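You operate a simulated robot arm through the tools that you are given. There is no shell and no other tool. Be economical: measure what you need, move in short steps, check, and stop when the job is done.

You run a simulated robot arm. Do the job below in one go: nothing can be reset, and whatever is moved stays where it is left.

## Task
Put the white cup labelled "No 25" from the low bench beside the small reactor on the worktop beside the basin and the white cup marked "No 50" on the white notebook. Open the cups drawer. The order is free. Set down upright: white cup.
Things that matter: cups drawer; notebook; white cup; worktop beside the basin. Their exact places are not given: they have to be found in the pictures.

It is judged by the outcome, as a careful person would: the job done as asked, and still so three seconds after it is handed in. It fails if anything else is knocked over, pushed out of place, dropped, spilled or broken.

## Robot
A 7-joint arm with a fingered hand on a trunk, on a base that drives. Base frame: it is fixed to the floor where the robot stands at the start and does not move with it; the origin is under the middle of the robot, x ahead of it, y to its left, z up; the surface under the hand at the start is at about z = 800. Readings come in mm, degrees, newtons and seconds.
With the tool pointing down near the work surface it reaches from about 340 to 720 mm from the robot's upright axis, wherever it stands. Its first joint turns from -69.0 to 172.0 degrees. Places, roughly: cups drawer [-3000, 3400, 700]; worktop beside the basin [-3800, 300, 800]. Payload 3.4 kg.
The tool frame sits at the grasp point between the pads (the TCP): z along the fingers, y along the line on which they close. The tips reach 25 mm beyond it. The gripper opens to 88 mm. The gripper's body begins 29 mm behind the TCP. The gripper is a hand of 4 fingers: y runs from the thumb to the fingers, the wrist lies at [-13, -97, -162] in the tool frame, and closing takes about 1.5 s.
Orientation is that of the tool frame in the base frame, as a unit quaternion [x, y, z, w]. With the fingers straight down and the wrist toward the robot, the tool's x, y and z point along [0, 1, 0], [1, 0, 0] and [0, 0, -1] of the base frame.

## Interface
- The arm moves only by the tool play_rows. Its argument "deltas" is a list that holds one entry, the list of rows, each a list of 6 numbers: the turn, a rotation vector about the tool's x, y, z in units of 4 degrees (1.0 is 4 degrees), then the shift along the tool's x, y, z in units of 20 mm (1.0 is 20 mm). In form: [[[wx, wy, wz, dx, dy, dz], ...]]. A call has 1 to 20 rows; each row shifts and turns the commanded pose from where the row before left it, along the tool's axes as they then stand. "gripper" is the closure, from 0 (fully open) to 1 (shut), set as the call begins (left out, the last holds). A call with a number of a shift or a turn outside -1 to 1 is refused whole. Each row takes 0.2 s and may step no farther than 50 mm and 8.6 degrees from the row before; otherwise, or with a gripper value out of range, the whole call is refused. A pose out of reach is approached as far as the arm can. The call stops where the force on the tool passes 40 N (or 10 N more than at its start, if that is more) or the arm is blocked; 0.2 s more then pass. Each finger travels about 108 mm/s and halts on what it meets, pressing with about 23 N; the grip force reading is that of the motor and also rises with nothing between the fingers. The clock runs only during rows and for 0.2 s after the last one: add rows that do not move to give the fingers time. It gives the time, the measured TCP pose, the force on the tool (base axes), the opening and the grip force at its end, in the units of the frame above (readings bear some noise), with the torque about the TCP (base axes, N m) and any sound that the robot's microphone picked up.
- Cameras (640 x 400 px; columns grow to the right, rows downward): "scene" is now at [130.6, 12.9, 1380.8]; the picture's right is [0.13, -0.99, -0.00], its down [-0.71, -0.09, -0.70] and it looks along [0.70, 0.09, -0.71] (base axes); focal length 283 px, centre (320, 200). "wrist" rides on the gripper at [64, -83, -98] in the tool frame; the picture's right is [-0.62, 0.37, -0.69], its down [-0.71, -0.63, 0.30] and it looks along [-0.32, 0.68, 0.65] (tool axes); focal length 265 px, centre (320, 200).
- grab_frame(camera): a new picture of that camera. The clock stands still meanwhile.
- move_column(by): slides the trunk up (or, below 0, down) by that many mm; the arm and the scene camera ride with it, the base frame stays. It gives what a move gives, with no picture.
- roll_base(legs): drives the robot by 1 to 6 legs, each [ahead, left, turn to the left] in mm, mm and degrees, along the robot's own axes; the way and the turn of a leg run together, so that a leg with both is an arc; at most 1500 mm and 180 degrees a leg. The arm and the cameras ride along, it lands a little off, and it stops where it bumps. It gives what a move gives.
- move_fingers(index, middle, ring, thumb_bend, thumb_turn): sets how far each is bent, from 0 (flat) to 1 (curled in); at 0.3 the hand is open as for a grip, at 0.7 the pads meet at the TCP. One left out holds its place. A second passes; each finger stops where it meets its share of the squeeze, and holds until it gets a number again. A gripper value or a shape takes the hand back. It gives what a move gives, with no picture; readings hold the bend of each and the force on the fingers (four entries, about 0 where the hand has none), thumb and palm. thumb_turn goes from beside the hand (0) to across from the fingers (1), as for a grip.
- hand_shape(shape): the hand has 4 fingers and takes this shape, open, in about a second: jaw (thumb against the fingers, like two jaws); tri (thumb and two fingers); tip (a fingertip pinch); poke (one finger out to press); point (the index stretched); flat (the hand flat); cup (the hand cupped); fist (a fist). The gripper value then closes the fingers along that shape, each until it touches; the sizes above hold for jaw. It gives what a move gives, with no picture.
- aim_head(pan, tilt): turns the head with the scene camera to pan (to the left, within 86 degrees either way) and tilt (down, from -29 to 69), counted from straight ahead of the robot. It gives what a move gives.
- point_at(camera, pixels): there is no depth. For up to 12 entries [column, row, z] of the newest picture of that camera ("zoom" is the newest enlarged one), the place [x, y] in the base frame at which the ray of that pixel passes the height z, good to about 2 mm. The clock stands still meanwhile.
- close_up(camera, box): a new picture of the part [left, top, right, bottom] of that camera's present view, enlarged. The clock stands still meanwhile.
- job_done(): hands the job in; it is judged then, once.

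Work in short steps. Measure before you move; look again where a grasp or a placing could have gone wrong, and mend it. You have 110 turns and 90 pictures in all, those below and enlarged ones among them. Open the gripper and draw the arm clear of the work before you hand the job in, unless the task says otherwise; then end with one line.

The tools are called after "Emit:" by a JSON object that holds its "name" and its "arguments". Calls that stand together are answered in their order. play_rows: Moves the arm, as the interface text tells. Its arguments: {"type":"object","properties":{"deltas":{"type":"array","items":{"type":"array","items":{"type":"array","items":{"type":"number"}}}},"gripper":{"type":"number"}},"required":["deltas"]} The other tools are called the same way: move_column (by) slides the trunk up or down; hand_shape (shape) gives the hand a shape; move_fingers (index, middle, ring, thumb_bend, thumb_turn) moves the fingers one by one; roll_base (legs) drives the base; aim_head (pan, tilt) turns the head that bears the scene camera; grab_frame (camera) takes a picture; point_at (camera, pixels) gives the place at which the rays of pixels pass given heights; close_up (camera, box) takes an enlarged picture of a part of a camera's view; job_done () hands the job in.

At the start:

```text
t: 0.0
tcp_pos: [532.4, -132.1, 1041.8]
tcp_rot: [0.707, 0.707, 0.0, 0.0]
ft_force: [0.6, -0.5, -0.4]
moment: [-0.03, -0.02, 0.02]
width: 87.7
grip_force: 0.2
shape: jaw
bend: [0.3, 0.3, 0.3, 0.3, 0.98]
finger forces: [0.0, 0.0, 0.0, 0.0, 0.1, 0.1]
trunk travel left (down, up): [-700.0, 140.0]
robot x, y, heading: [1.4, 1.0, 0.3]
head pan, tilt: [7.4, 45.4]
```

scene: 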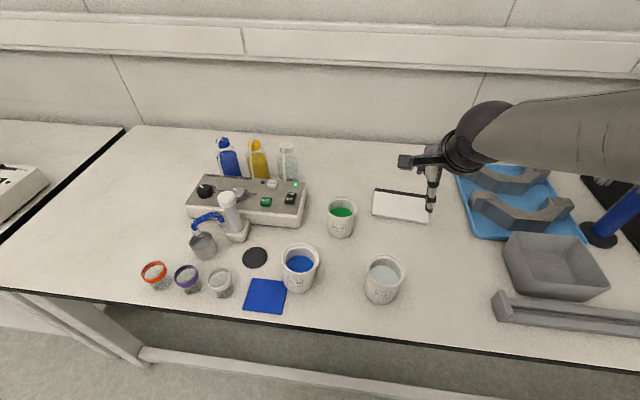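
wrist: 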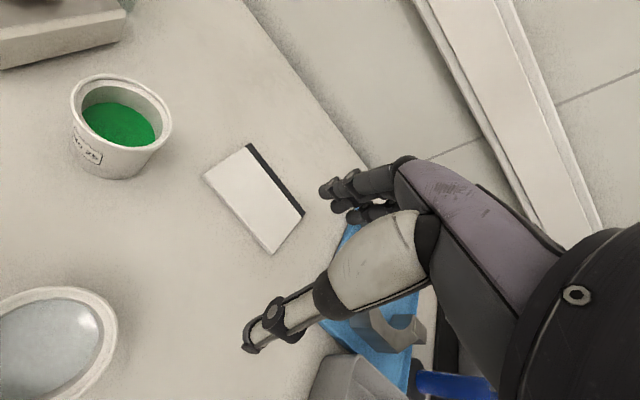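

The start picture shows three white cups at (340,217), (300,268) and (383,280), and a notebook at (400,205). I zoom in to read the labels.

Emit:
{"name": "close_up", "arguments": {"camera": "scene", "box": [240, 180, 440, 310]}}

Emit:
{"name": "close_up", "arguments": {"camera": "wrist", "box": [0, 60, 320, 260]}}

```text
3.08 times, centred on (340, 245) of scene
```

zoom: 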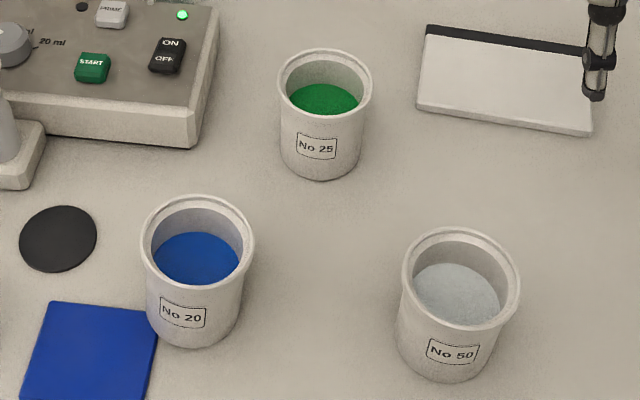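

```text
2.00 times, centred on (160, 160) of wrist
```

zoom: 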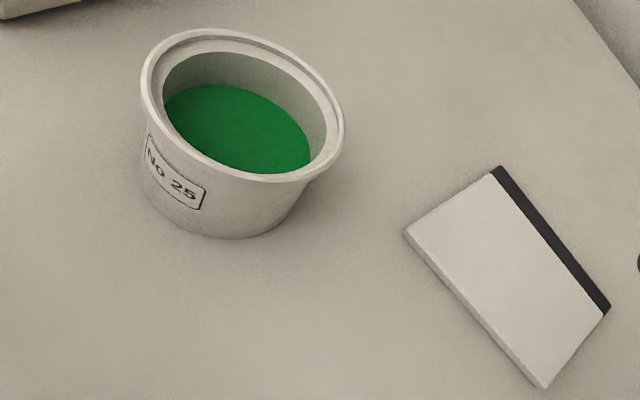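

No 50 (clear) is at scene (384,280), and the notebook is here too. The bench's No 25 (green) isn't necessarily the one wanted, since that cup is on a "low bench". I measure No 50 and the notebook.

Emit:
{"name": "point_at", "arguments": {"camera": "scene", "pixels": [[385.5, 255, 890], [380, 287, 890], [366, 269, 890], [405, 275, 890], [378.5, 304, 800], [366, 294, 800], [398, 299, 800], [373, 214, 800], [427, 222, 815], [430, 198, 815], [376, 189, 815], [372, 211, 815]]}}

Emit:
{"name": "point_at", "arguments": {"camera": "wrist", "pixels": [[204, 176, 815], [272, 254, 815], [304, 214, 815], [248, 144, 815], [204, 176, 808], [272, 254, 808], [304, 214, 808], [248, 144, 808], [72, 95, 890], [171, 125, 890], [109, 178, 800]]}}

```text
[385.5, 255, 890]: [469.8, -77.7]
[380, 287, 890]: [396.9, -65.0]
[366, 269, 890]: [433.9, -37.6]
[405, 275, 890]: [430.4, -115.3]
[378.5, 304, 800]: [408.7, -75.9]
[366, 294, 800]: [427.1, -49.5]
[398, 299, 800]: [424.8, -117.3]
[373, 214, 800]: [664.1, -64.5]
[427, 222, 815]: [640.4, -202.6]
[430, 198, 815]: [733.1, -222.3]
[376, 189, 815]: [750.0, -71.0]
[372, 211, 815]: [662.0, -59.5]
```

```text
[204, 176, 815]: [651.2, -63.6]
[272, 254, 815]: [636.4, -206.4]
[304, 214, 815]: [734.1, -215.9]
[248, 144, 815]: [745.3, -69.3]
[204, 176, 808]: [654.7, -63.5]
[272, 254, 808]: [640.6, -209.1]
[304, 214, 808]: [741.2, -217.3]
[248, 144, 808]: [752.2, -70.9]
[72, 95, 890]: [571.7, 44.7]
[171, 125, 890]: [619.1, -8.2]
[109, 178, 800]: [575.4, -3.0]
```

No 50 sits around (440,-78) with its rim near z≈880. The notebook is centred near (695,-139), top about 812. I move the hand above the cup, staying high, and look.

Emit:
{"name": "play_rows", "arguments": {"deltas": [[[0, 0, 0, 0.54, -0.92, 0.2], [0, 0, 0, 0.54, -0.92, 0.2], [0, 0, 0, 0.54, -0.92, 0.2], [0, 0, 0, 0.54, -0.92, 0.2], [0, 0, 0, 0.54, -0.92, 0.2], [0, 0, 0, 0, 0, 0]]]}}

Emit:
{"name": "grab_frame", "arguments": {"camera": "wrist"}}

Emit:
{"name": "grab_frame", "arguments": {"camera": "scene"}}

```text
t: 1.4
tcp_pos: [439.7, -77.5, 1023.6]
tcp_rot: [0.707, 0.707, 0.0, 0.0]
ft_force: [0.4, 0.2, 0.2]
moment: [0.03, 0.0, -0.01]
width: 87.7
grip_force: 0.0
shape: jaw
bend: [0.3, 0.3, 0.3, 0.3, 0.98]
finger forces: [0.0, 0.1, 0.1, 0.0, 0.1, 0.1]
trunk travel left (down, up): [-700.0, 140.0]
robot x, y, heading: [0.1, 0.8, -0.1]
head pan, tilt: [7.4, 45.4]
```

```text
85 pictures are left
```

wrist: 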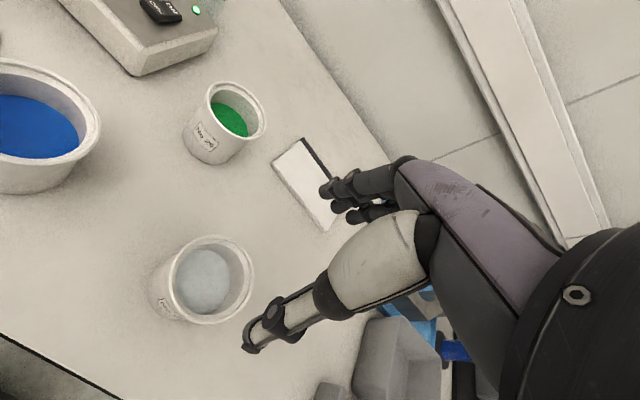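

```text
84 pictures are left
```

scene: 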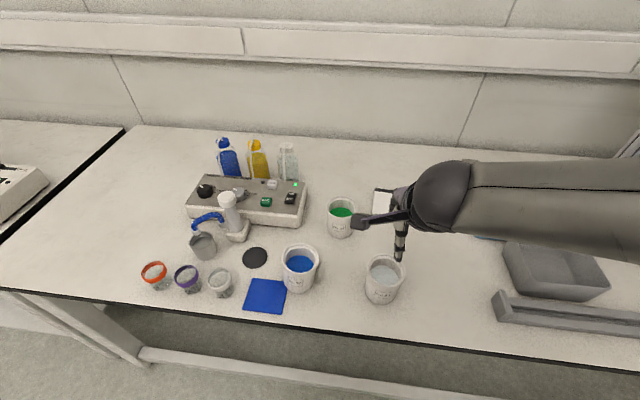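

The cup's rim in the wrist view runs from (172,278) to (254,278), top (215,236), bottom (205,323). I intersect it at several heights.

Emit:
{"name": "point_at", "arguments": {"camera": "wrist", "pixels": [[213, 280, 880], [172, 278, 880], [254, 278, 880], [220, 236, 880], [203, 323, 880], [213, 280, 890], [213, 280, 870], [172, 278, 870], [254, 278, 870], [148, 290, 800], [185, 324, 800]]}}

Emit:
{"name": "close_up", "arguments": {"camera": "wrist", "box": [130, 215, 290, 345]}}

```text
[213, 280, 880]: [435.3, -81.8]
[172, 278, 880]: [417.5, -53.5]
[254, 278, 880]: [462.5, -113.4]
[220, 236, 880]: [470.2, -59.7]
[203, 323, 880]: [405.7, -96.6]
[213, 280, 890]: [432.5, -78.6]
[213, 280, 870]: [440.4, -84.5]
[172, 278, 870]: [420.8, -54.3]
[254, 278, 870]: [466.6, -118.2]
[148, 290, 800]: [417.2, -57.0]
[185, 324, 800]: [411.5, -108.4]
```

```text
3.08 times, centred on (210, 280) of wrist
```

zoom: 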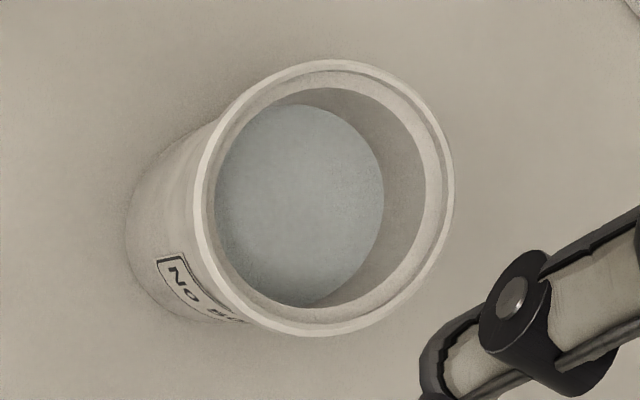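

Both views agree on a rim near z≈888, centre ≈(434,-78), diameter ≈75 mm. I open the fingers a little wider and descend to just above the rim to check.

Emit:
{"name": "move_fingers", "arguments": {"index": 0.22, "middle": 0.22, "ring": 0.22, "thumb_bend": 0.22}}

Emit:
{"name": "play_rows", "arguments": {"deltas": [[[0, 0, 0, 0, -0.28, 0.86], [0, 0, 0, 0, 0, 0.86], [0, 0, 0, 0, 0, 0.86], [0, 0, 0, 0, 0, 0.86], [0, 0, 0, 0, 0, 0.86], [0, 0, 0, 0, 0, 0.7]]]}}

Emit:
{"name": "grab_frame", "arguments": {"camera": "wrist"}}

Emit:
{"name": "close_up", "arguments": {"camera": "scene", "box": [300, 190, 480, 310]}}

```text
t: 2.4
tcp_pos: [440.2, -78.6, 1023.8]
tcp_rot: [0.707, 0.707, 0.0, 0.0]
ft_force: [0.4, -0.6, 0.6]
moment: [0.0, 0.01, 0.01]
width: 99.7
grip_force: 0.1
shape: fingers
bend: [0.22, 0.22, 0.22, 0.22, 0.98]
finger forces: [0.0, 0.1, 0.0, 0.0, 0.0, 0.1]
trunk travel left (down, up): [-700.0, 140.0]
robot x, y, heading: [0.7, -0.8, -0.1]
head pan, tilt: [7.4, 45.4]
```

```text
t: 3.8
tcp_pos: [434.4, -78.9, 921.6]
tcp_rot: [0.707, 0.707, -0.001, 0.001]
ft_force: [0.2, -0.5, 0.0]
moment: [0.02, -0.01, 0.01]
width: 99.7
grip_force: 0.1
shape: fingers
bend: [0.22, 0.22, 0.22, 0.22, 0.98]
finger forces: [0.0, 0.1, 0.1, 0.0, 0.1, 0.1]
trunk travel left (down, up): [-700.0, 140.0]
robot x, y, heading: [-2.5, 2.2, 0.0]
head pan, tilt: [7.4, 45.4]
```

```text
82 pictures are left
```

wrist: 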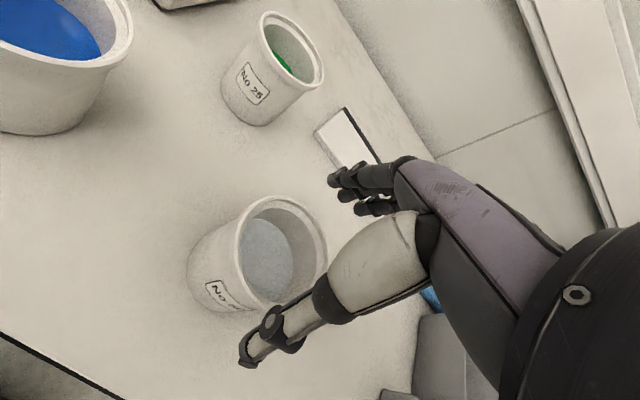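

```text
3.33 times, centred on (390, 250) of scene
```

zoom: 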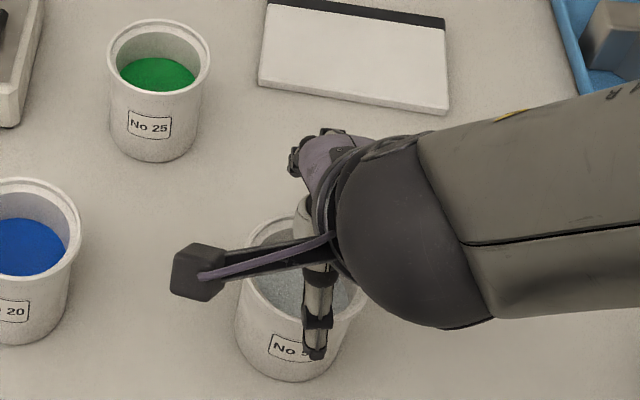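

The thumb tip appears at scene (388,297) and the fingertips at zoom (300,160), i.e. scene (384,238). I check where they are against the rim.

Emit:
{"name": "point_at", "arguments": {"camera": "zoom", "pixels": [[316, 358, 897], [296, 172, 897], [362, 300, 888], [237, 300, 888], [280, 378, 800]]}}

Emit:
{"name": "point_at", "arguments": {"camera": "wrist", "pixels": [[247, 362, 897], [345, 180, 897], [235, 245, 888], [328, 258, 888], [283, 197, 888]]}}

```text
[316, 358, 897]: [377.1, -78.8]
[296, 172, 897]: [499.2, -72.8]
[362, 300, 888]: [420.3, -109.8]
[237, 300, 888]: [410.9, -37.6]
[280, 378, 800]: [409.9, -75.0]
```

```text
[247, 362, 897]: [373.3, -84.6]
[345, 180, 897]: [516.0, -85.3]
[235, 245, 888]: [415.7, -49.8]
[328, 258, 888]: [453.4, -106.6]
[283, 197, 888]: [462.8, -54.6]
```

The thumb tip (x≈375) and fingertips (x≈500) straddle the rim (397–471) with room to spare. I descend to TCP z≈868.

Emit:
{"name": "play_rows", "arguments": {"deltas": [[[0, 0, 0, 0, 0, 0.54], [0, 0, 0, 0, 0, 0.54], [0, 0, 0, 0, 0, 0.54], [0, 0, 0, 0, 0, 0.54], [0, 0, 0, 0, 0, 0.5], [0, 0, 0, 0, 0, 0]]]}}

Emit:
{"name": "close_up", "arguments": {"camera": "wrist", "box": [160, 140, 480, 340]}}

```text
t: 5.2
tcp_pos: [434.4, -76.7, 868.8]
tcp_rot: [0.707, 0.707, 0.002, 0.001]
ft_force: [2.8, 0.8, 2.2]
moment: [-0.01, -0.14, 0.02]
width: 101.2
grip_force: 2.0
shape: fingers
bend: [0.21, 0.22, 0.22, 0.22, 0.98]
finger forces: [3.1, 0.0, 0.0, 0.0, 0.0, 0.0]
trunk travel left (down, up): [-700.0, 140.0]
robot x, y, heading: [1.1, 0.9, 0.1]
head pan, tilt: [7.4, 45.4]
```

```text
2.00 times, centred on (320, 240) of wrist
```

zoom: 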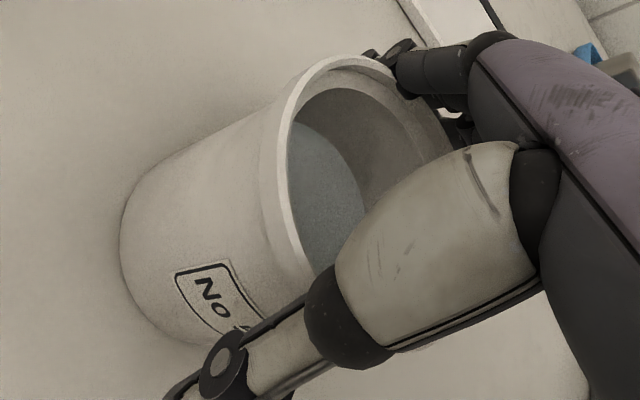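

The index finger touches the far rim lightly (3 N) while the thumb has slack. I shift 5 mm away from the robot and close gently.

Emit:
{"name": "play_rows", "arguments": {"deltas": [[[0, 0, 0, 0, 0.25, 0], [0, 0, 0, 0, 0, 0]]]}}

Emit:
{"name": "move_fingers", "arguments": {"index": 0.3, "middle": 0.3, "ring": 0.3, "thumb_bend": 0.3}}

Emit:
{"name": "close_up", "arguments": {"camera": "wrist", "box": [160, 140, 480, 340]}}

```text
t: 5.8
tcp_pos: [439.5, -78.0, 867.3]
tcp_rot: [0.707, 0.707, 0.0, 0.0]
ft_force: [-0.3, 0.3, -0.1]
moment: [0.0, -0.02, -0.01]
width: 100.5
grip_force: 0.3
shape: fingers
bend: [0.22, 0.22, 0.22, 0.22, 0.98]
finger forces: [0.2, 0.0, 0.1, 0.0, 0.6, 0.1]
trunk travel left (down, up): [-700.0, 140.0]
robot x, y, heading: [-4.7, 1.4, 0.3]
head pan, tilt: [7.4, 45.4]
```

```text
t: 6.8
tcp_pos: [439.5, -78.3, 869.2]
tcp_rot: [0.707, 0.707, 0.0, 0.0]
ft_force: [1.6, 0.5, 2.7]
moment: [0.0, -0.09, 0.04]
width: 93.0
grip_force: 6.1
shape: fingers
bend: [0.27, 0.3, 0.3, 0.27, 0.97]
finger forces: [7.5, 0.0, 0.0, 0.0, 4.8, 0.0]
trunk travel left (down, up): [-700.0, 140.0]
robot x, y, heading: [-0.0, -1.9, -0.1]
head pan, tilt: [7.4, 45.4]
```

```text
2.00 times, centred on (320, 240) of wrist
```

zoom: 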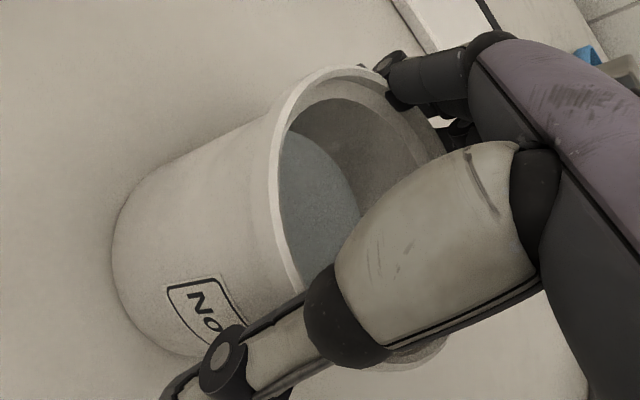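

The index and thumb touch but the middle and ring don't, so the cup lies slightly toward the index side (+y). I reopen, shift 6 mm that way and retry.

Emit:
{"name": "move_fingers", "arguments": {"index": 0.2, "middle": 0.2, "ring": 0.2, "thumb_bend": 0.2}}

Emit:
{"name": "play_rows", "arguments": {"deltas": [[[0, 0, 0, 0.3, 0, 0], [0, 0, 0, 0, 0, 0]]]}}

Emit:
{"name": "move_fingers", "arguments": {"index": 0.32, "middle": 0.32, "ring": 0.32, "thumb_bend": 0.32}}

Emit:
{"name": "close_up", "arguments": {"camera": "scene", "box": [300, 190, 480, 310]}}

```text
t: 7.8
tcp_pos: [440.0, -76.9, 868.7]
tcp_rot: [0.707, 0.707, 0.0, 0.0]
ft_force: [-0.1, 0.5, -0.8]
moment: [0.0, 0.01, 0.0]
width: 103.4
grip_force: 0.3
shape: fingers
bend: [0.2, 0.2, 0.2, 0.2, 0.97]
finger forces: [0.0, 0.0, 0.1, 0.0, 0.4, 0.0]
trunk travel left (down, up): [-700.0, 140.0]
robot x, y, heading: [2.3, 0.6, 0.0]
head pan, tilt: [7.4, 45.4]
```

```text
t: 8.4
tcp_pos: [439.4, -72.7, 868.2]
tcp_rot: [0.707, 0.707, 0.001, 0.0]
ft_force: [-0.4, -1.1, -0.9]
moment: [-0.01, 0.0, -0.02]
width: 103.6
grip_force: 0.1
shape: fingers
bend: [0.2, 0.2, 0.2, 0.2, 0.97]
finger forces: [0.1, 0.0, 0.1, 0.0, 0.0, 0.0]
trunk travel left (down, up): [-700.0, 140.0]
robot x, y, heading: [-0.2, -0.3, -0.0]
head pan, tilt: [7.4, 45.4]
```

```text
t: 9.4
tcp_pos: [438.2, -72.2, 868.8]
tcp_rot: [0.707, 0.707, 0.0, 0.0]
ft_force: [1.1, 0.0, 1.7]
moment: [0.0, -0.03, 0.05]
width: 85.4
grip_force: 3.0
shape: fingers
bend: [0.29, 0.32, 0.32, 0.31, 0.97]
finger forces: [3.9, 0.0, 0.0, 0.1, 2.5, 0.0]
trunk travel left (down, up): [-700.0, 140.0]
robot x, y, heading: [-2.5, -0.3, -0.3]
head pan, tilt: [7.4, 45.4]
```

```text
3.33 times, centred on (390, 250) of scene
```

zoom: 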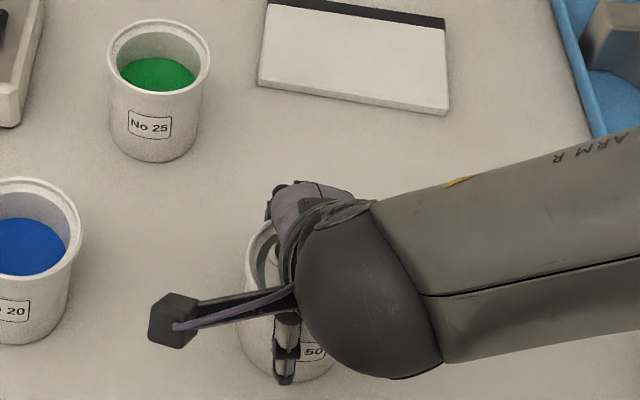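

The thumb is now centred on the cup (zoom column 287 against a body of about 240–345). I close the full grip.

Emit:
{"name": "play_rows", "arguments": {"deltas": [[[0, 0, 0, 0, 0, 0], [0, 0, 0, 0, 0, 0], [0, 0, 0, 0, 0, 0], [0, 0, 0, 0, 0, 0], [0, 0, 0, 0, 0, 0], [0, 0, 0, 0, 0, 0], [0, 0, 0, 0, 0, 0]]], "gripper": 1}}

Emit:
{"name": "close_up", "arguments": {"camera": "wrist", "box": [160, 140, 480, 340]}}

```text
t: 11.0
tcp_pos: [438.7, -72.4, 867.7]
tcp_rot: [0.707, 0.707, -0.001, 0.0]
ft_force: [2.2, 0.1, 2.5]
moment: [-0.04, -0.23, 0.03]
width: 53.8
grip_force: 22.8
shape: jaw
bend: [0.74, 0.4, 0.37, 0.63, 0.98]
finger forces: [11.8, 12.3, 3.3, 0.0, 25.9, 0.0]
trunk travel left (down, up): [-700.0, 140.0]
robot x, y, heading: [-0.5, 2.1, 0.1]
head pan, tilt: [7.4, 45.4]
```

```text
2.00 times, centred on (320, 240) of wrist
```

zoom: 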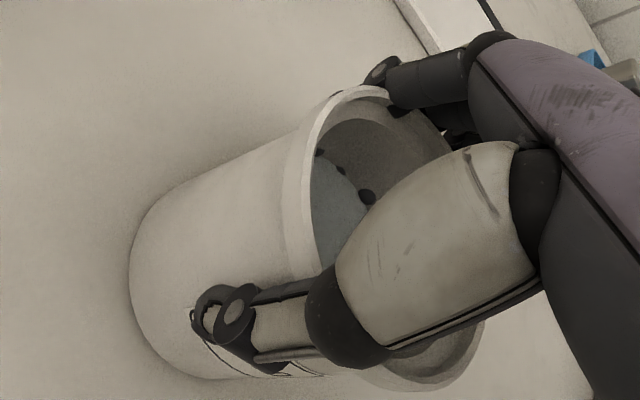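

The grip holds (thumb 26 N, fingers 12/12/3 N), though the index reads strongly curled. I lift 40 mm slowly and check that the cup comes along upright.

Emit:
{"name": "play_rows", "arguments": {"deltas": [[[0, 0, 0, 0, 0, -0.3], [0, 0, 0, 0, 0, -0.4], [0, 0, 0, 0, 0, -0.4], [0, 0, 0, 0, 0, -0.4], [0, 0, 0, 0, 0, -0.5], [0, 0, 0, 0, 0, 0]]]}}

Emit:
{"name": "grab_frame", "arguments": {"camera": "wrist"}}

Emit:
{"name": "close_up", "arguments": {"camera": "scene", "box": [300, 190, 480, 310]}}

```text
t: 12.4
tcp_pos: [440.7, -71.9, 907.5]
tcp_rot: [0.707, 0.707, 0.0, 0.0]
ft_force: [0.0, -0.2, -1.9]
moment: [0.03, 0.01, 0.0]
width: 53.6
grip_force: 23.6
shape: jaw
bend: [0.74, 0.4, 0.37, 0.63, 0.98]
finger forces: [10.3, 11.9, 3.1, 0.0, 25.8, 0.0]
trunk travel left (down, up): [-700.0, 140.0]
robot x, y, heading: [-1.1, -1.7, -0.3]
head pan, tilt: [7.4, 45.4]
```

```text
76 pictures are left
```

wrist: 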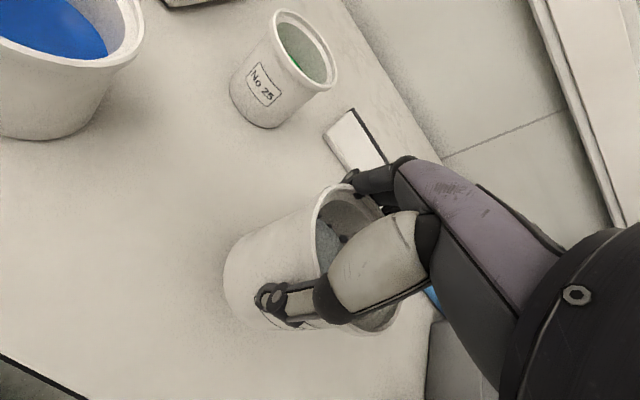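

```text
3.33 times, centred on (390, 250) of scene
```

zoom: 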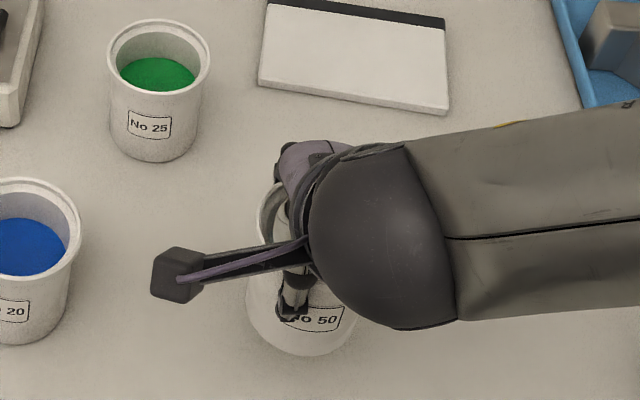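

The cup is up with it (about 2 N load). I measure where it sits in the hand before carrying it.

Emit:
{"name": "point_at", "arguments": {"camera": "zoom", "pixels": [[302, 355, 840], [247, 310, 850], [362, 318, 850], [258, 210, 928]]}}

Emit:
{"name": "point_at", "arguments": {"camera": "wrist", "pixels": [[314, 220, 928], [352, 184, 928], [400, 310, 928], [378, 333, 928], [224, 270, 845]]}}

```text
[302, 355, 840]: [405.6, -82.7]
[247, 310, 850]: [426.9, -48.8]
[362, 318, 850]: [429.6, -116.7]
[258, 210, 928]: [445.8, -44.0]
```

```text
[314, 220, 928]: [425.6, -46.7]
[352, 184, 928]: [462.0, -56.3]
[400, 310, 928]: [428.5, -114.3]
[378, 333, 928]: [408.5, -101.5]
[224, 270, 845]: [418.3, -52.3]
```

The cup's axis is about (-3,-10) from the TCP, so for the notebook centre (694,-140) the TCP goes to about (697,-130). I carry it over with 20 mm more height.

Emit:
{"name": "play_rows", "arguments": {"deltas": [[[0, 0, 0, -0.1, 0.4, -0.5], [0, 0, 0, -0.18, 0.8, -0.5], [0, 0, 0, -0.18, 0.8, 0], [0, 0, 0, -0.18, 0.8, 0], [0, 0, 0, -0.18, 0.8, 0], [0, 0, 0, -0.18, 0.8, 0], [0, 0, 0, -0.18, 0.8, 0], [0, 0, 0, -0.18, 0.8, 0], [0, 0, 0, -0.18, 0.8, 0], [0, 0, 0, -0.18, 0.8, 0], [0, 0, 0, -0.18, 0.8, 0], [0, 0, 0, -0.18, 0.8, 0], [0, 0, 0, -0.18, 0.8, 0], [0, 0, 0, -0.18, 0.8, 0], [0, 0, 0, -0.18, 0.8, 0], [0, 0, 0, -0.18, 0.8, 0], [0, 0, 0, -0.1, 0.4, 0], [0, 0, 0, 0, 0, 0]]]}}

Emit:
{"name": "grab_frame", "arguments": {"camera": "wrist"}}

Emit:
{"name": "close_up", "arguments": {"camera": "scene", "box": [320, 150, 500, 270]}}

```text
t: 16.2
tcp_pos: [696.0, -129.4, 927.9]
tcp_rot: [0.707, 0.707, -0.001, -0.001]
ft_force: [-0.3, -0.5, -1.4]
moment: [-0.01, -0.03, -0.02]
width: 52.7
grip_force: 23.1
shape: jaw
bend: [0.74, 0.41, 0.37, 0.63, 0.98]
finger forces: [9.8, 11.6, 3.2, 0.0, 24.9, 0.1]
trunk travel left (down, up): [-700.0, 140.0]
robot x, y, heading: [1.7, -3.1, -0.0]
head pan, tilt: [7.4, 45.4]
```

```text
74 pictures are left
```

wrist: 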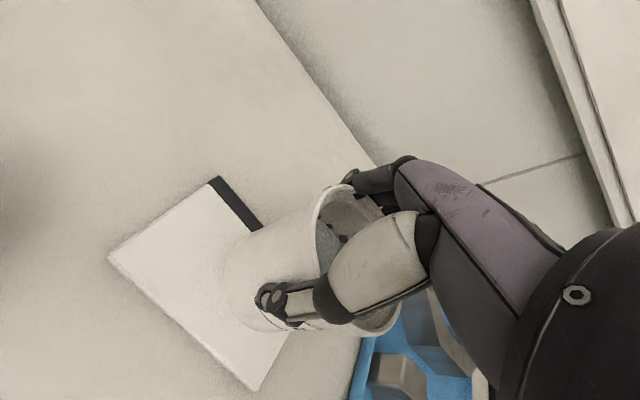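

```text
3.33 times, centred on (410, 210) of scene
```

zoom: 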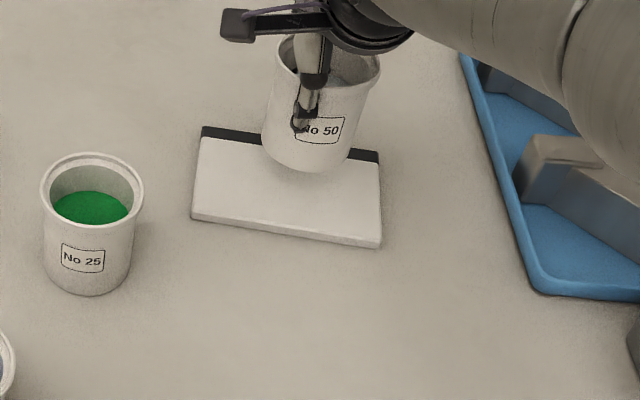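

The cup hangs above the notebook. I check its base position (zoom (310,173) at z≈860) against the notebook's corners.

Emit:
{"name": "point_at", "arguments": {"camera": "zoom", "pixels": [[310, 173, 860], [262, 140, 862], [352, 160, 862], [191, 214, 812], [380, 243, 812], [380, 160, 812], [203, 137, 812], [191, 219, 800], [380, 248, 800]]}}

Emit:
{"name": "point_at", "arguments": {"camera": "wrist", "pixels": [[107, 257, 812], [252, 391, 812], [218, 176, 812], [224, 270, 862], [250, 327, 860]]}}

```text
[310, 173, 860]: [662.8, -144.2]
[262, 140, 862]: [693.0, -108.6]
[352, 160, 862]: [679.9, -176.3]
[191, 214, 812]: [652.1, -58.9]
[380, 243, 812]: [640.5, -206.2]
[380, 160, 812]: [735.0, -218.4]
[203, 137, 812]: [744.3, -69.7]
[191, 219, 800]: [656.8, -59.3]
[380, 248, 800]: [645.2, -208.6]
```

```text
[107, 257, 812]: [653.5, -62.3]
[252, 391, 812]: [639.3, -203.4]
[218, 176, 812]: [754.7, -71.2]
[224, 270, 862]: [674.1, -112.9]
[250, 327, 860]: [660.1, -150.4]
```

The cup axis (≈693,-142) is over the notebook's centre (≈694,-138). I lower 36 mm, then continue in small steps and watch for contact.

Emit:
{"name": "play_rows", "arguments": {"deltas": [[[0, 0, 0, 0, 0, 0.45], [0, 0, 0, 0, 0, 0.45], [0, 0, 0, 0, 0, 0.45], [0, 0, 0, 0, 0, 0.45], [0, 0, 0, 0, 0, 0.2], [0, 0, 0, 0, 0, 0]]]}}

Emit:
{"name": "play_rows", "arguments": {"deltas": [[[0, 0, 0, 0, 0, 0.1], [0, 0, 0, 0, 0, 0.1], [0, 0, 0, 0, 0, 0]]]}}

Emit:
{"name": "close_up", "arguments": {"camera": "scene", "box": [320, 150, 500, 270]}}

```text
t: 17.6
tcp_pos: [694.8, -131.6, 887.9]
tcp_rot: [0.707, 0.707, 0.0, 0.001]
ft_force: [-0.4, -0.4, -2.5]
moment: [0.03, 0.03, 0.0]
width: 52.6
grip_force: 22.8
shape: jaw
bend: [0.74, 0.41, 0.37, 0.63, 0.98]
finger forces: [9.8, 11.6, 3.3, 0.0, 24.9, 0.1]
trunk travel left (down, up): [-700.0, 140.0]
robot x, y, heading: [-0.7, -0.7, -0.0]
head pan, tilt: [7.4, 45.4]
```

```text
t: 18.4
tcp_pos: [695.4, -131.4, 883.6]
tcp_rot: [0.707, 0.707, -0.001, 0.0]
ft_force: [-0.2, 0.8, -1.0]
moment: [0.01, -0.01, 0.01]
width: 52.5
grip_force: 22.8
shape: jaw
bend: [0.74, 0.41, 0.37, 0.63, 0.98]
finger forces: [9.7, 11.6, 3.3, 0.0, 24.9, 0.0]
trunk travel left (down, up): [-700.0, 140.0]
robot x, y, heading: [-2.9, 0.6, -0.1]
head pan, tilt: [7.4, 45.4]
```

```text
3.33 times, centred on (410, 210) of scene
```

zoom: 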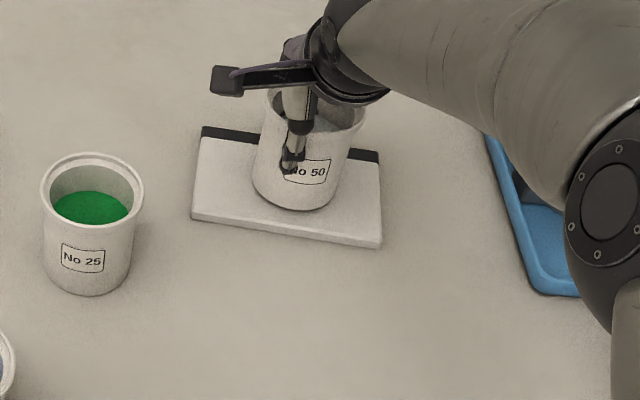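

No contact yet at z=883.6, though it looks near. I go down in 2 mm steps.

Emit:
{"name": "play_rows", "arguments": {"deltas": [[[0, 0, 0, 0, 0, 0.1], [0, 0, 0, 0, 0, 0], [0, 0, 0, 0, 0, 0.1], [0, 0, 0, 0, 0, 0]]]}}

Emit:
{"name": "play_rows", "arguments": {"deltas": [[[0, 0, 0, 0, 0, 0.05], [0, 0, 0, 0, 0, 0], [0, 0, 0, 0, 0, 0.05], [0, 0, 0, 0, 0, 0]]]}}

```text
t: 19.4
tcp_pos: [696.0, -130.7, 880.7]
tcp_rot: [0.707, 0.707, 0.0, 0.0]
ft_force: [-0.1, 0.4, 0.1]
moment: [0.03, -0.03, 0.02]
width: 52.6
grip_force: 23.6
shape: jaw
bend: [0.74, 0.41, 0.37, 0.63, 0.98]
finger forces: [9.8, 11.7, 3.3, 0.1, 25.2, 0.1]
trunk travel left (down, up): [-700.0, 140.0]
robot x, y, heading: [2.3, -0.7, 0.2]
head pan, tilt: [7.4, 45.4]
```

```text
t: 20.4
tcp_pos: [696.1, -130.8, 880.2]
tcp_rot: [0.707, 0.707, 0.001, 0.001]
ft_force: [-0.1, 0.5, 5.6]
moment: [-0.03, -0.2, 0.03]
width: 52.6
grip_force: 23.3
shape: jaw
bend: [0.74, 0.41, 0.37, 0.63, 0.98]
finger forces: [10.4, 11.9, 3.7, 0.0, 26.1, 0.0]
trunk travel left (down, up): [-700.0, 140.0]
robot x, y, heading: [-1.8, 0.2, -0.1]
head pan, tilt: [7.4, 45.4]
```

Contact reads +5.6 N at z≈880, so the cup is resting on the notebook. I open the fingers wide.

Emit:
{"name": "move_fingers", "arguments": {"index": 0.2, "middle": 0.2, "ring": 0.2, "thumb_bend": 0.2}}

Emit:
{"name": "close_up", "arguments": {"camera": "wrist", "box": [160, 140, 480, 340]}}

```text
t: 21.4
tcp_pos: [696.0, -131.2, 877.8]
tcp_rot: [0.707, 0.707, 0.0, 0.0]
ft_force: [0.3, 0.5, -0.6]
moment: [0.0, -0.03, 0.0]
width: 103.2
grip_force: 0.1
shape: fingers
bend: [0.2, 0.2, 0.2, 0.2, 1.0]
finger forces: [0.1, 0.1, 0.0, 0.1, 0.2, 0.0]
trunk travel left (down, up): [-700.0, 140.0]
robot x, y, heading: [-0.6, -0.5, 0.1]
head pan, tilt: [7.4, 45.4]
```

```text
2.00 times, centred on (320, 240) of wrist
```

zoom: 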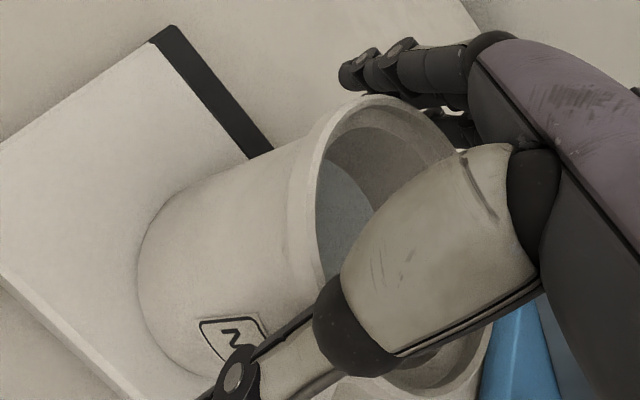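

The fingers are free and the cup stands. I rise straight up and look.

Emit:
{"name": "play_rows", "arguments": {"deltas": [[[0, 0, 0, 0, 0, -0.3], [0, 0, 0, 0, 0, -0.5], [0, 0, 0, 0, 0, -0.7], [0, 0, 0, 0, 0, -0.9], [0, 0, 0, 0, 0, -0.9], [0, 0, 0, 0, 0, -0.9], [0, 0, 0, 0, 0, -0.9], [0, 0, 0, 0, 0, -0.9], [0, 0, 0, 0, 0, -0.9], [0, 0, 0, 0, 0, -0.9]]]}}

Emit:
{"name": "grab_frame", "arguments": {"camera": "scene"}}

```text
t: 23.6
tcp_pos: [695.8, -130.4, 1034.6]
tcp_rot: [0.707, 0.708, 0.0, 0.0]
ft_force: [0.3, 0.2, 0.3]
moment: [-0.01, 0.02, 0.03]
width: 103.4
grip_force: 0.0
shape: fingers
bend: [0.2, 0.2, 0.2, 0.2, 1.0]
finger forces: [0.1, 0.0, 0.0, 0.0, 0.1, 0.0]
trunk travel left (down, up): [-700.0, 140.0]
robot x, y, heading: [0.1, 1.7, 0.0]
head pan, tilt: [7.4, 45.4]
```

```text
70 pictures are left
```

scene: 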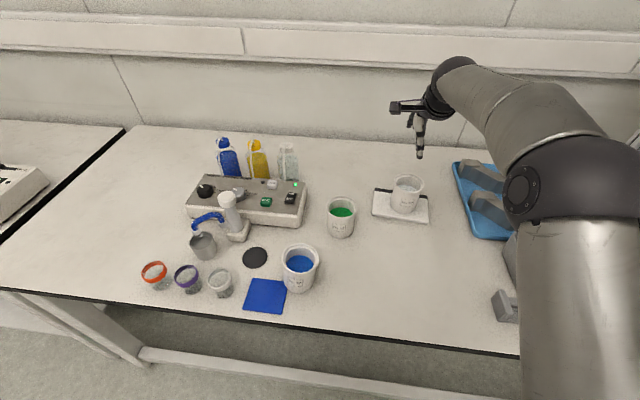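

No 50 stands on the notebook. I retract the arm above the bench and look around to both sides for the low bench, the basin and the drawers.

Emit:
{"name": "play_rows", "arguments": {"deltas": [[[0, 0, 0, 0, -0.9, -0.4], [0, 0, 0, 0, -0.9, -0.4], [0, 0, 0, 0, -0.9, -0.4], [0, 0, 0, 0, -0.9, -0.4], [0, 0, 0, 0, -0.9, -0.4], [0, 0, 0, 0, -0.9, -0.4], [0, 0, 0, 0, -0.9, -0.4], [0, 0, 0, 0, -0.9, -0.4], [0, 0, 0, 0, -0.9, 0], [0, 0, 0, 0, -0.9, 0], [0, 0, 0, 0, -0.9, 0], [0, 0, 0, 0, -0.9, 0], [0, 0, 0, 0, -0.9, 0], [0, 0, 0, 0, -0.9, 0], [0, 0, 0, 0, -0.9, 0], [0, 0, 0, 0, -0.9, 0]]]}}

Emit:
{"name": "aim_head", "arguments": {"pan": 80, "tilt": 20}}

Emit:
{"name": "grab_frame", "arguments": {"camera": "scene"}}

Emit:
{"name": "aim_head", "arguments": {"pan": -80, "tilt": 20}}

Emit:
{"name": "grab_frame", "arguments": {"camera": "scene"}}

```text
t: 27.0
tcp_pos: [408.2, -130.2, 1100.1]
tcp_rot: [0.707, 0.707, 0.0, 0.0]
ft_force: [-0.4, 0.1, 0.0]
moment: [0.0, 0.04, 0.02]
width: 103.2
grip_force: 0.0
shape: fingers
bend: [0.2, 0.2, 0.2, 0.2, 1.0]
finger forces: [0.0, 0.0, 0.0, 0.0, 0.0, 0.0]
out of reach, approached as far as the arm can: row 10
trunk travel left (down, up): [-700.0, 140.0]
robot x, y, heading: [0.3, -3.1, 0.1]
head pan, tilt: [7.4, 45.4]
```

```text
t: 28.4
tcp_pos: [408.1, -129.4, 1098.4]
tcp_rot: [0.707, 0.707, 0.0, -0.001]
ft_force: [0.5, -0.6, 1.1]
moment: [-0.02, 0.01, -0.03]
width: 103.4
grip_force: 0.2
shape: fingers
bend: [0.2, 0.2, 0.2, 0.2, 1.0]
finger forces: [0.0, 0.1, 0.0, 0.1, 0.0, 0.0]
trunk travel left (down, up): [-700.0, 140.0]
robot x, y, heading: [-1.4, 2.5, 0.1]
head pan, tilt: [80.0, 20.0]
```

```text
69 pictures are left
```

scene: 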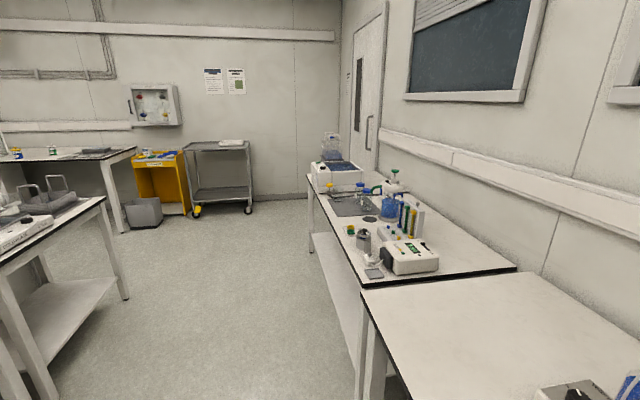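

```text
t: 30.9
tcp_pos: [408.1, -130.0, 1099.8]
tcp_rot: [0.707, 0.707, 0.0, 0.0]
ft_force: [0.2, -0.8, 0.1]
moment: [-0.01, 0.0, -0.01]
width: 103.2
grip_force: 0.0
shape: fingers
bend: [0.2, 0.2, 0.2, 0.2, 1.0]
finger forces: [0.0, 0.0, 0.0, 0.0, 0.0, 0.0]
trunk travel left (down, up): [-700.0, 140.0]
robot x, y, heading: [-1.4, -1.1, -0.2]
head pan, tilt: [-80.0, 20.0]
```

```text
68 pictures are left
```

scene: 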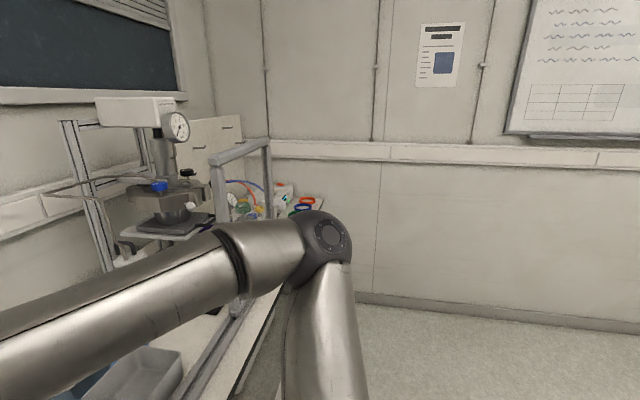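

On the right there is a reactor-like vessel with a gauge at (165,180) and things at (270,200) on something lower behind it. I zoom in on both.

Emit:
{"name": "close_up", "arguments": {"camera": "scene", "box": [60, 90, 340, 265]}}

Emit:
{"name": "point_at", "arguments": {"camera": "scene", "pixels": [[165, 235, 800], [265, 235, 500], [265, 235, 800], [370, 290, 0], [265, 300, 800], [310, 215, 600]]}}

```text
2.29 times, centred on (200, 178) of scene
```

zoom: 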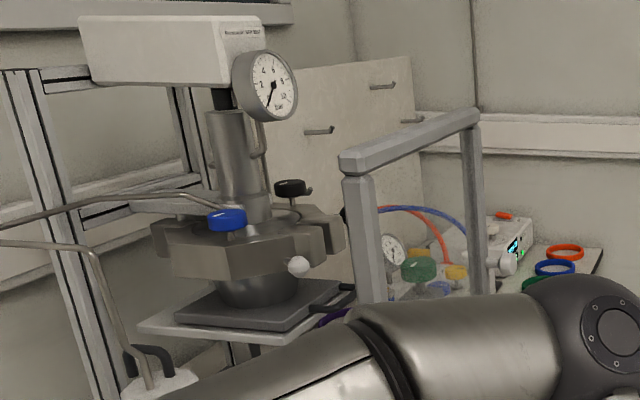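

```text
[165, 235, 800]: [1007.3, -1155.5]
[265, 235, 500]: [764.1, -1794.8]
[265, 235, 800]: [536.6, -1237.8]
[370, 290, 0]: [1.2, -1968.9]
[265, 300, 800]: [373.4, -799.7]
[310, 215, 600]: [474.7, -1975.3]
```

The arm blocks the view. I back off 600 mm from the bench, then turn 90° right and look around.

Emit:
{"name": "aim_head", "arguments": {"pan": 0, "tilt": 25}}

Emit:
{"name": "roll_base", "arguments": {"legs": [[-600, 0, 0], [0, 0, -90]]}}

Emit:
{"name": "grab_frame", "arguments": {"camera": "scene"}}

Emit:
{"name": "aim_head", "arguments": {"pan": -75, "tilt": 20}}

Emit:
{"name": "grab_frame", "arguments": {"camera": "scene"}}

```text
t: 32.4
tcp_pos: [407.8, -130.4, 1097.9]
tcp_rot: [0.707, 0.707, 0.0, 0.0]
ft_force: [-0.1, -0.3, 0.1]
moment: [-0.02, -0.02, -0.02]
width: 103.5
grip_force: 0.1
shape: fingers
bend: [0.2, 0.2, 0.2, 0.2, 1.0]
finger forces: [0.0, 0.1, 0.1, 0.0, 0.0, 0.1]
trunk travel left (down, up): [-700.0, 140.0]
robot x, y, heading: [0.8, 1.8, -0.3]
head pan, tilt: [0.0, 25.0]
```

```text
t: 39.7
tcp_pos: [-736.1, -404.5, 1099.6]
tcp_rot: [1.0, -0.006, 0.0, 0.0]
ft_force: [0.5, -0.3, -0.4]
moment: [-0.02, -0.01, 0.0]
width: 103.4
grip_force: 0.1
shape: fingers
bend: [0.2, 0.2, 0.2, 0.2, 1.0]
finger forces: [0.0, 0.1, 0.1, 0.0, 0.0, 0.0]
trunk travel left (down, up): [-700.0, 140.0]
robot x, y, heading: [-600.6, 2.9, -90.8]
head pan, tilt: [0.0, 25.0]
```

```text
66 pictures are left
```

scene: 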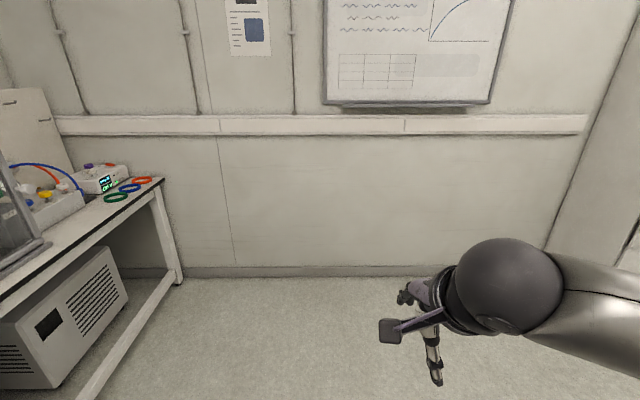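

```text
t: 41.1
tcp_pos: [-736.1, -404.9, 1099.0]
tcp_rot: [1.0, -0.006, 0.001, 0.0]
ft_force: [-0.2, -0.2, -0.1]
moment: [0.01, 0.01, -0.01]
width: 103.4
grip_force: 0.0
shape: fingers
bend: [0.2, 0.2, 0.2, 0.2, 1.0]
finger forces: [0.0, 0.0, 0.0, 0.0, 0.0, 0.0]
trunk travel left (down, up): [-700.0, 140.0]
robot x, y, heading: [-601.5, 0.2, -90.8]
head pan, tilt: [-75.0, 20.0]
```

```text
65 pictures are left
```

scene: 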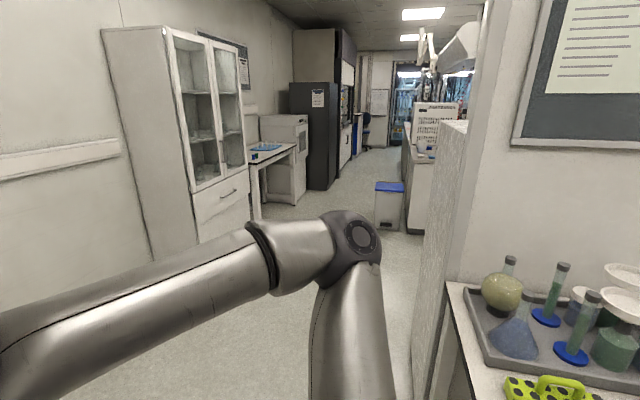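

Nothing low here yet; the reactor bench is on the left edge. I pan left toward the reactor.

Emit:
{"name": "aim_head", "arguments": {"pan": 45, "tilt": 25}}

Emit:
{"name": "grab_frame", "arguments": {"camera": "scene"}}

```text
t: 43.1
tcp_pos: [-736.1, -404.6, 1099.6]
tcp_rot: [1.0, -0.007, 0.001, -0.001]
ft_force: [0.4, 0.0, 0.7]
moment: [0.05, 0.01, -0.01]
width: 103.3
grip_force: 0.1
shape: fingers
bend: [0.2, 0.2, 0.2, 0.2, 1.0]
finger forces: [0.0, 0.0, 0.1, 0.0, 0.1, 0.0]
trunk travel left (down, up): [-700.0, 140.0]
robot x, y, heading: [-598.6, -1.2, -90.7]
head pan, tilt: [45.0, 25.0]
```

```text
64 pictures are left
```

scene: 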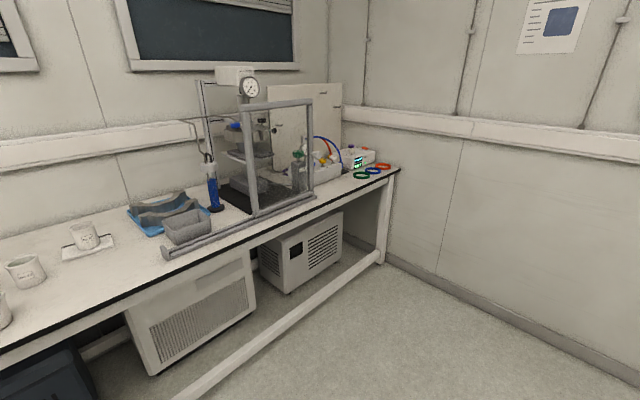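

This reactor stands on the high bench. The one meant may be elsewhere, so I turn round by 90° to face -x and look around there.

Emit:
{"name": "roll_base", "arguments": {"legs": [[0, 0, -90]]}}

Emit:
{"name": "aim_head", "arguments": {"pan": -45, "tilt": 25}}

Emit:
{"name": "grab_frame", "arguments": {"camera": "scene"}}

Emit:
{"name": "aim_head", "arguments": {"pan": 0, "tilt": 20}}

Emit:
{"name": "grab_frame", "arguments": {"camera": "scene"}}

```text
t: 47.5
tcp_pos: [-1000.3, 154.4, 1099.7]
tcp_rot: [-0.686, 0.727, 0.0, -0.001]
ft_force: [0.5, -0.8, 0.5]
moment: [-0.02, 0.0, 0.02]
width: 103.2
grip_force: 0.1
shape: fingers
bend: [0.2, 0.2, 0.2, 0.2, 1.0]
finger forces: [0.0, 0.0, 0.1, 0.1, 0.1, 0.1]
trunk travel left (down, up): [-700.0, 140.0]
robot x, y, heading: [-599.3, -0.2, 176.5]
head pan, tilt: [45.0, 25.0]
```

```text
t: 49.1
tcp_pos: [-1000.4, 155.1, 1098.6]
tcp_rot: [-0.687, 0.727, 0.0, 0.0]
ft_force: [0.0, 0.3, -0.3]
moment: [-0.03, 0.0, 0.02]
width: 103.4
grip_force: 0.0
shape: fingers
bend: [0.2, 0.2, 0.2, 0.2, 1.0]
finger forces: [0.0, 0.0, 0.0, 0.1, 0.1, 0.1]
trunk travel left (down, up): [-700.0, 140.0]
robot x, y, heading: [-599.7, 2.4, 176.8]
head pan, tilt: [-45.0, 25.0]
```

```text
63 pictures are left
```

scene: 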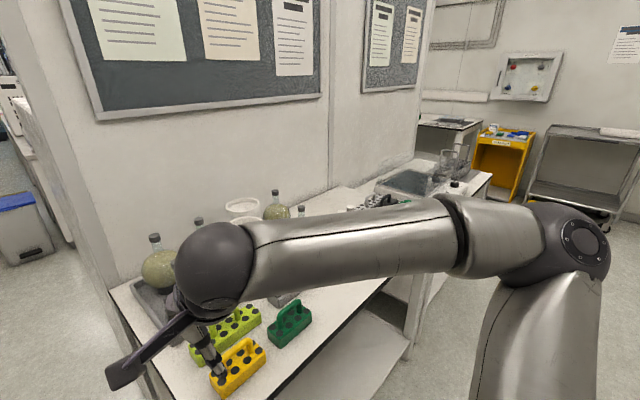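

```text
t: 50.2
tcp_pos: [-1001.4, 156.0, 1098.9]
tcp_rot: [-0.686, 0.727, 0.0, -0.001]
ft_force: [-0.4, 0.0, 0.2]
moment: [-0.01, -0.01, -0.02]
width: 103.3
grip_force: 0.0
shape: fingers
bend: [0.2, 0.2, 0.2, 0.2, 1.0]
finger forces: [0.0, 0.0, 0.0, 0.1, 0.0, 0.1]
trunk travel left (down, up): [-700.0, 140.0]
robot x, y, heading: [-602.1, 4.9, 176.6]
head pan, tilt: [0.0, 20.0]
```

```text
62 pictures are left
```

scene: 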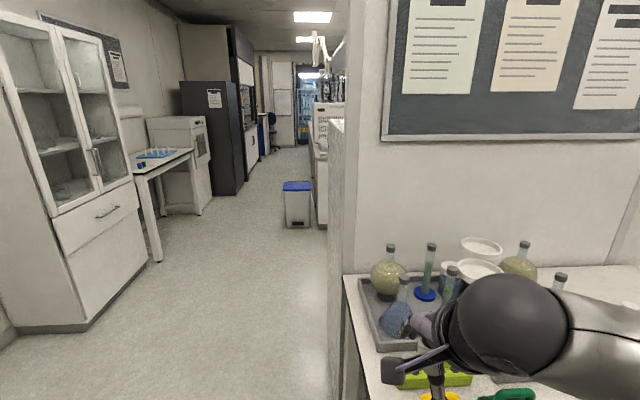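

A corridor runs toward -x past the partition end. I measure its bounds on the floor.

Emit:
{"name": "point_at", "arguments": {"camera": "scene", "pixels": [[88, 330, 0], [147, 260, 0], [158, 262, 0], [200, 214, 0], [240, 192, 0], [283, 228, 0], [325, 228, 0], [343, 275, 800], [390, 352, 800], [310, 230, 0], [318, 180, 800]]}}

Emit:
{"name": "close_up", "arguments": {"camera": "scene", "box": [100, 20, 360, 230]}}

```text
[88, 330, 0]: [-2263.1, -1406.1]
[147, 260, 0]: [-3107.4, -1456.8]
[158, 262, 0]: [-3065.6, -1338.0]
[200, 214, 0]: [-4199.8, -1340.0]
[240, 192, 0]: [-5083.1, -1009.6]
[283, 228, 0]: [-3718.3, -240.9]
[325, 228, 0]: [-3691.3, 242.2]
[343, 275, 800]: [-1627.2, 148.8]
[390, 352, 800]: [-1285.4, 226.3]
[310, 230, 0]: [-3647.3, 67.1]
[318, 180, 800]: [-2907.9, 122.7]
```

```text
1.90 times, centred on (230, 125) of scene
```

zoom: 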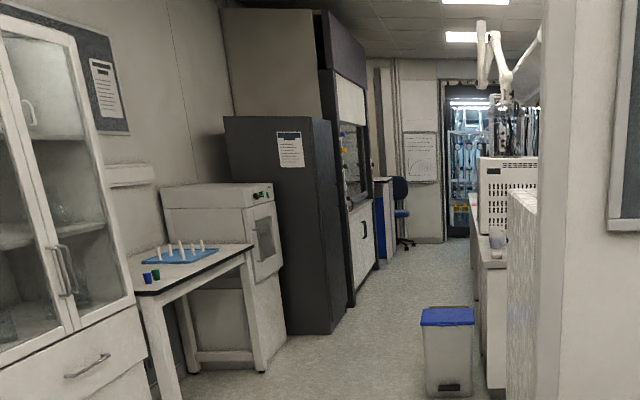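

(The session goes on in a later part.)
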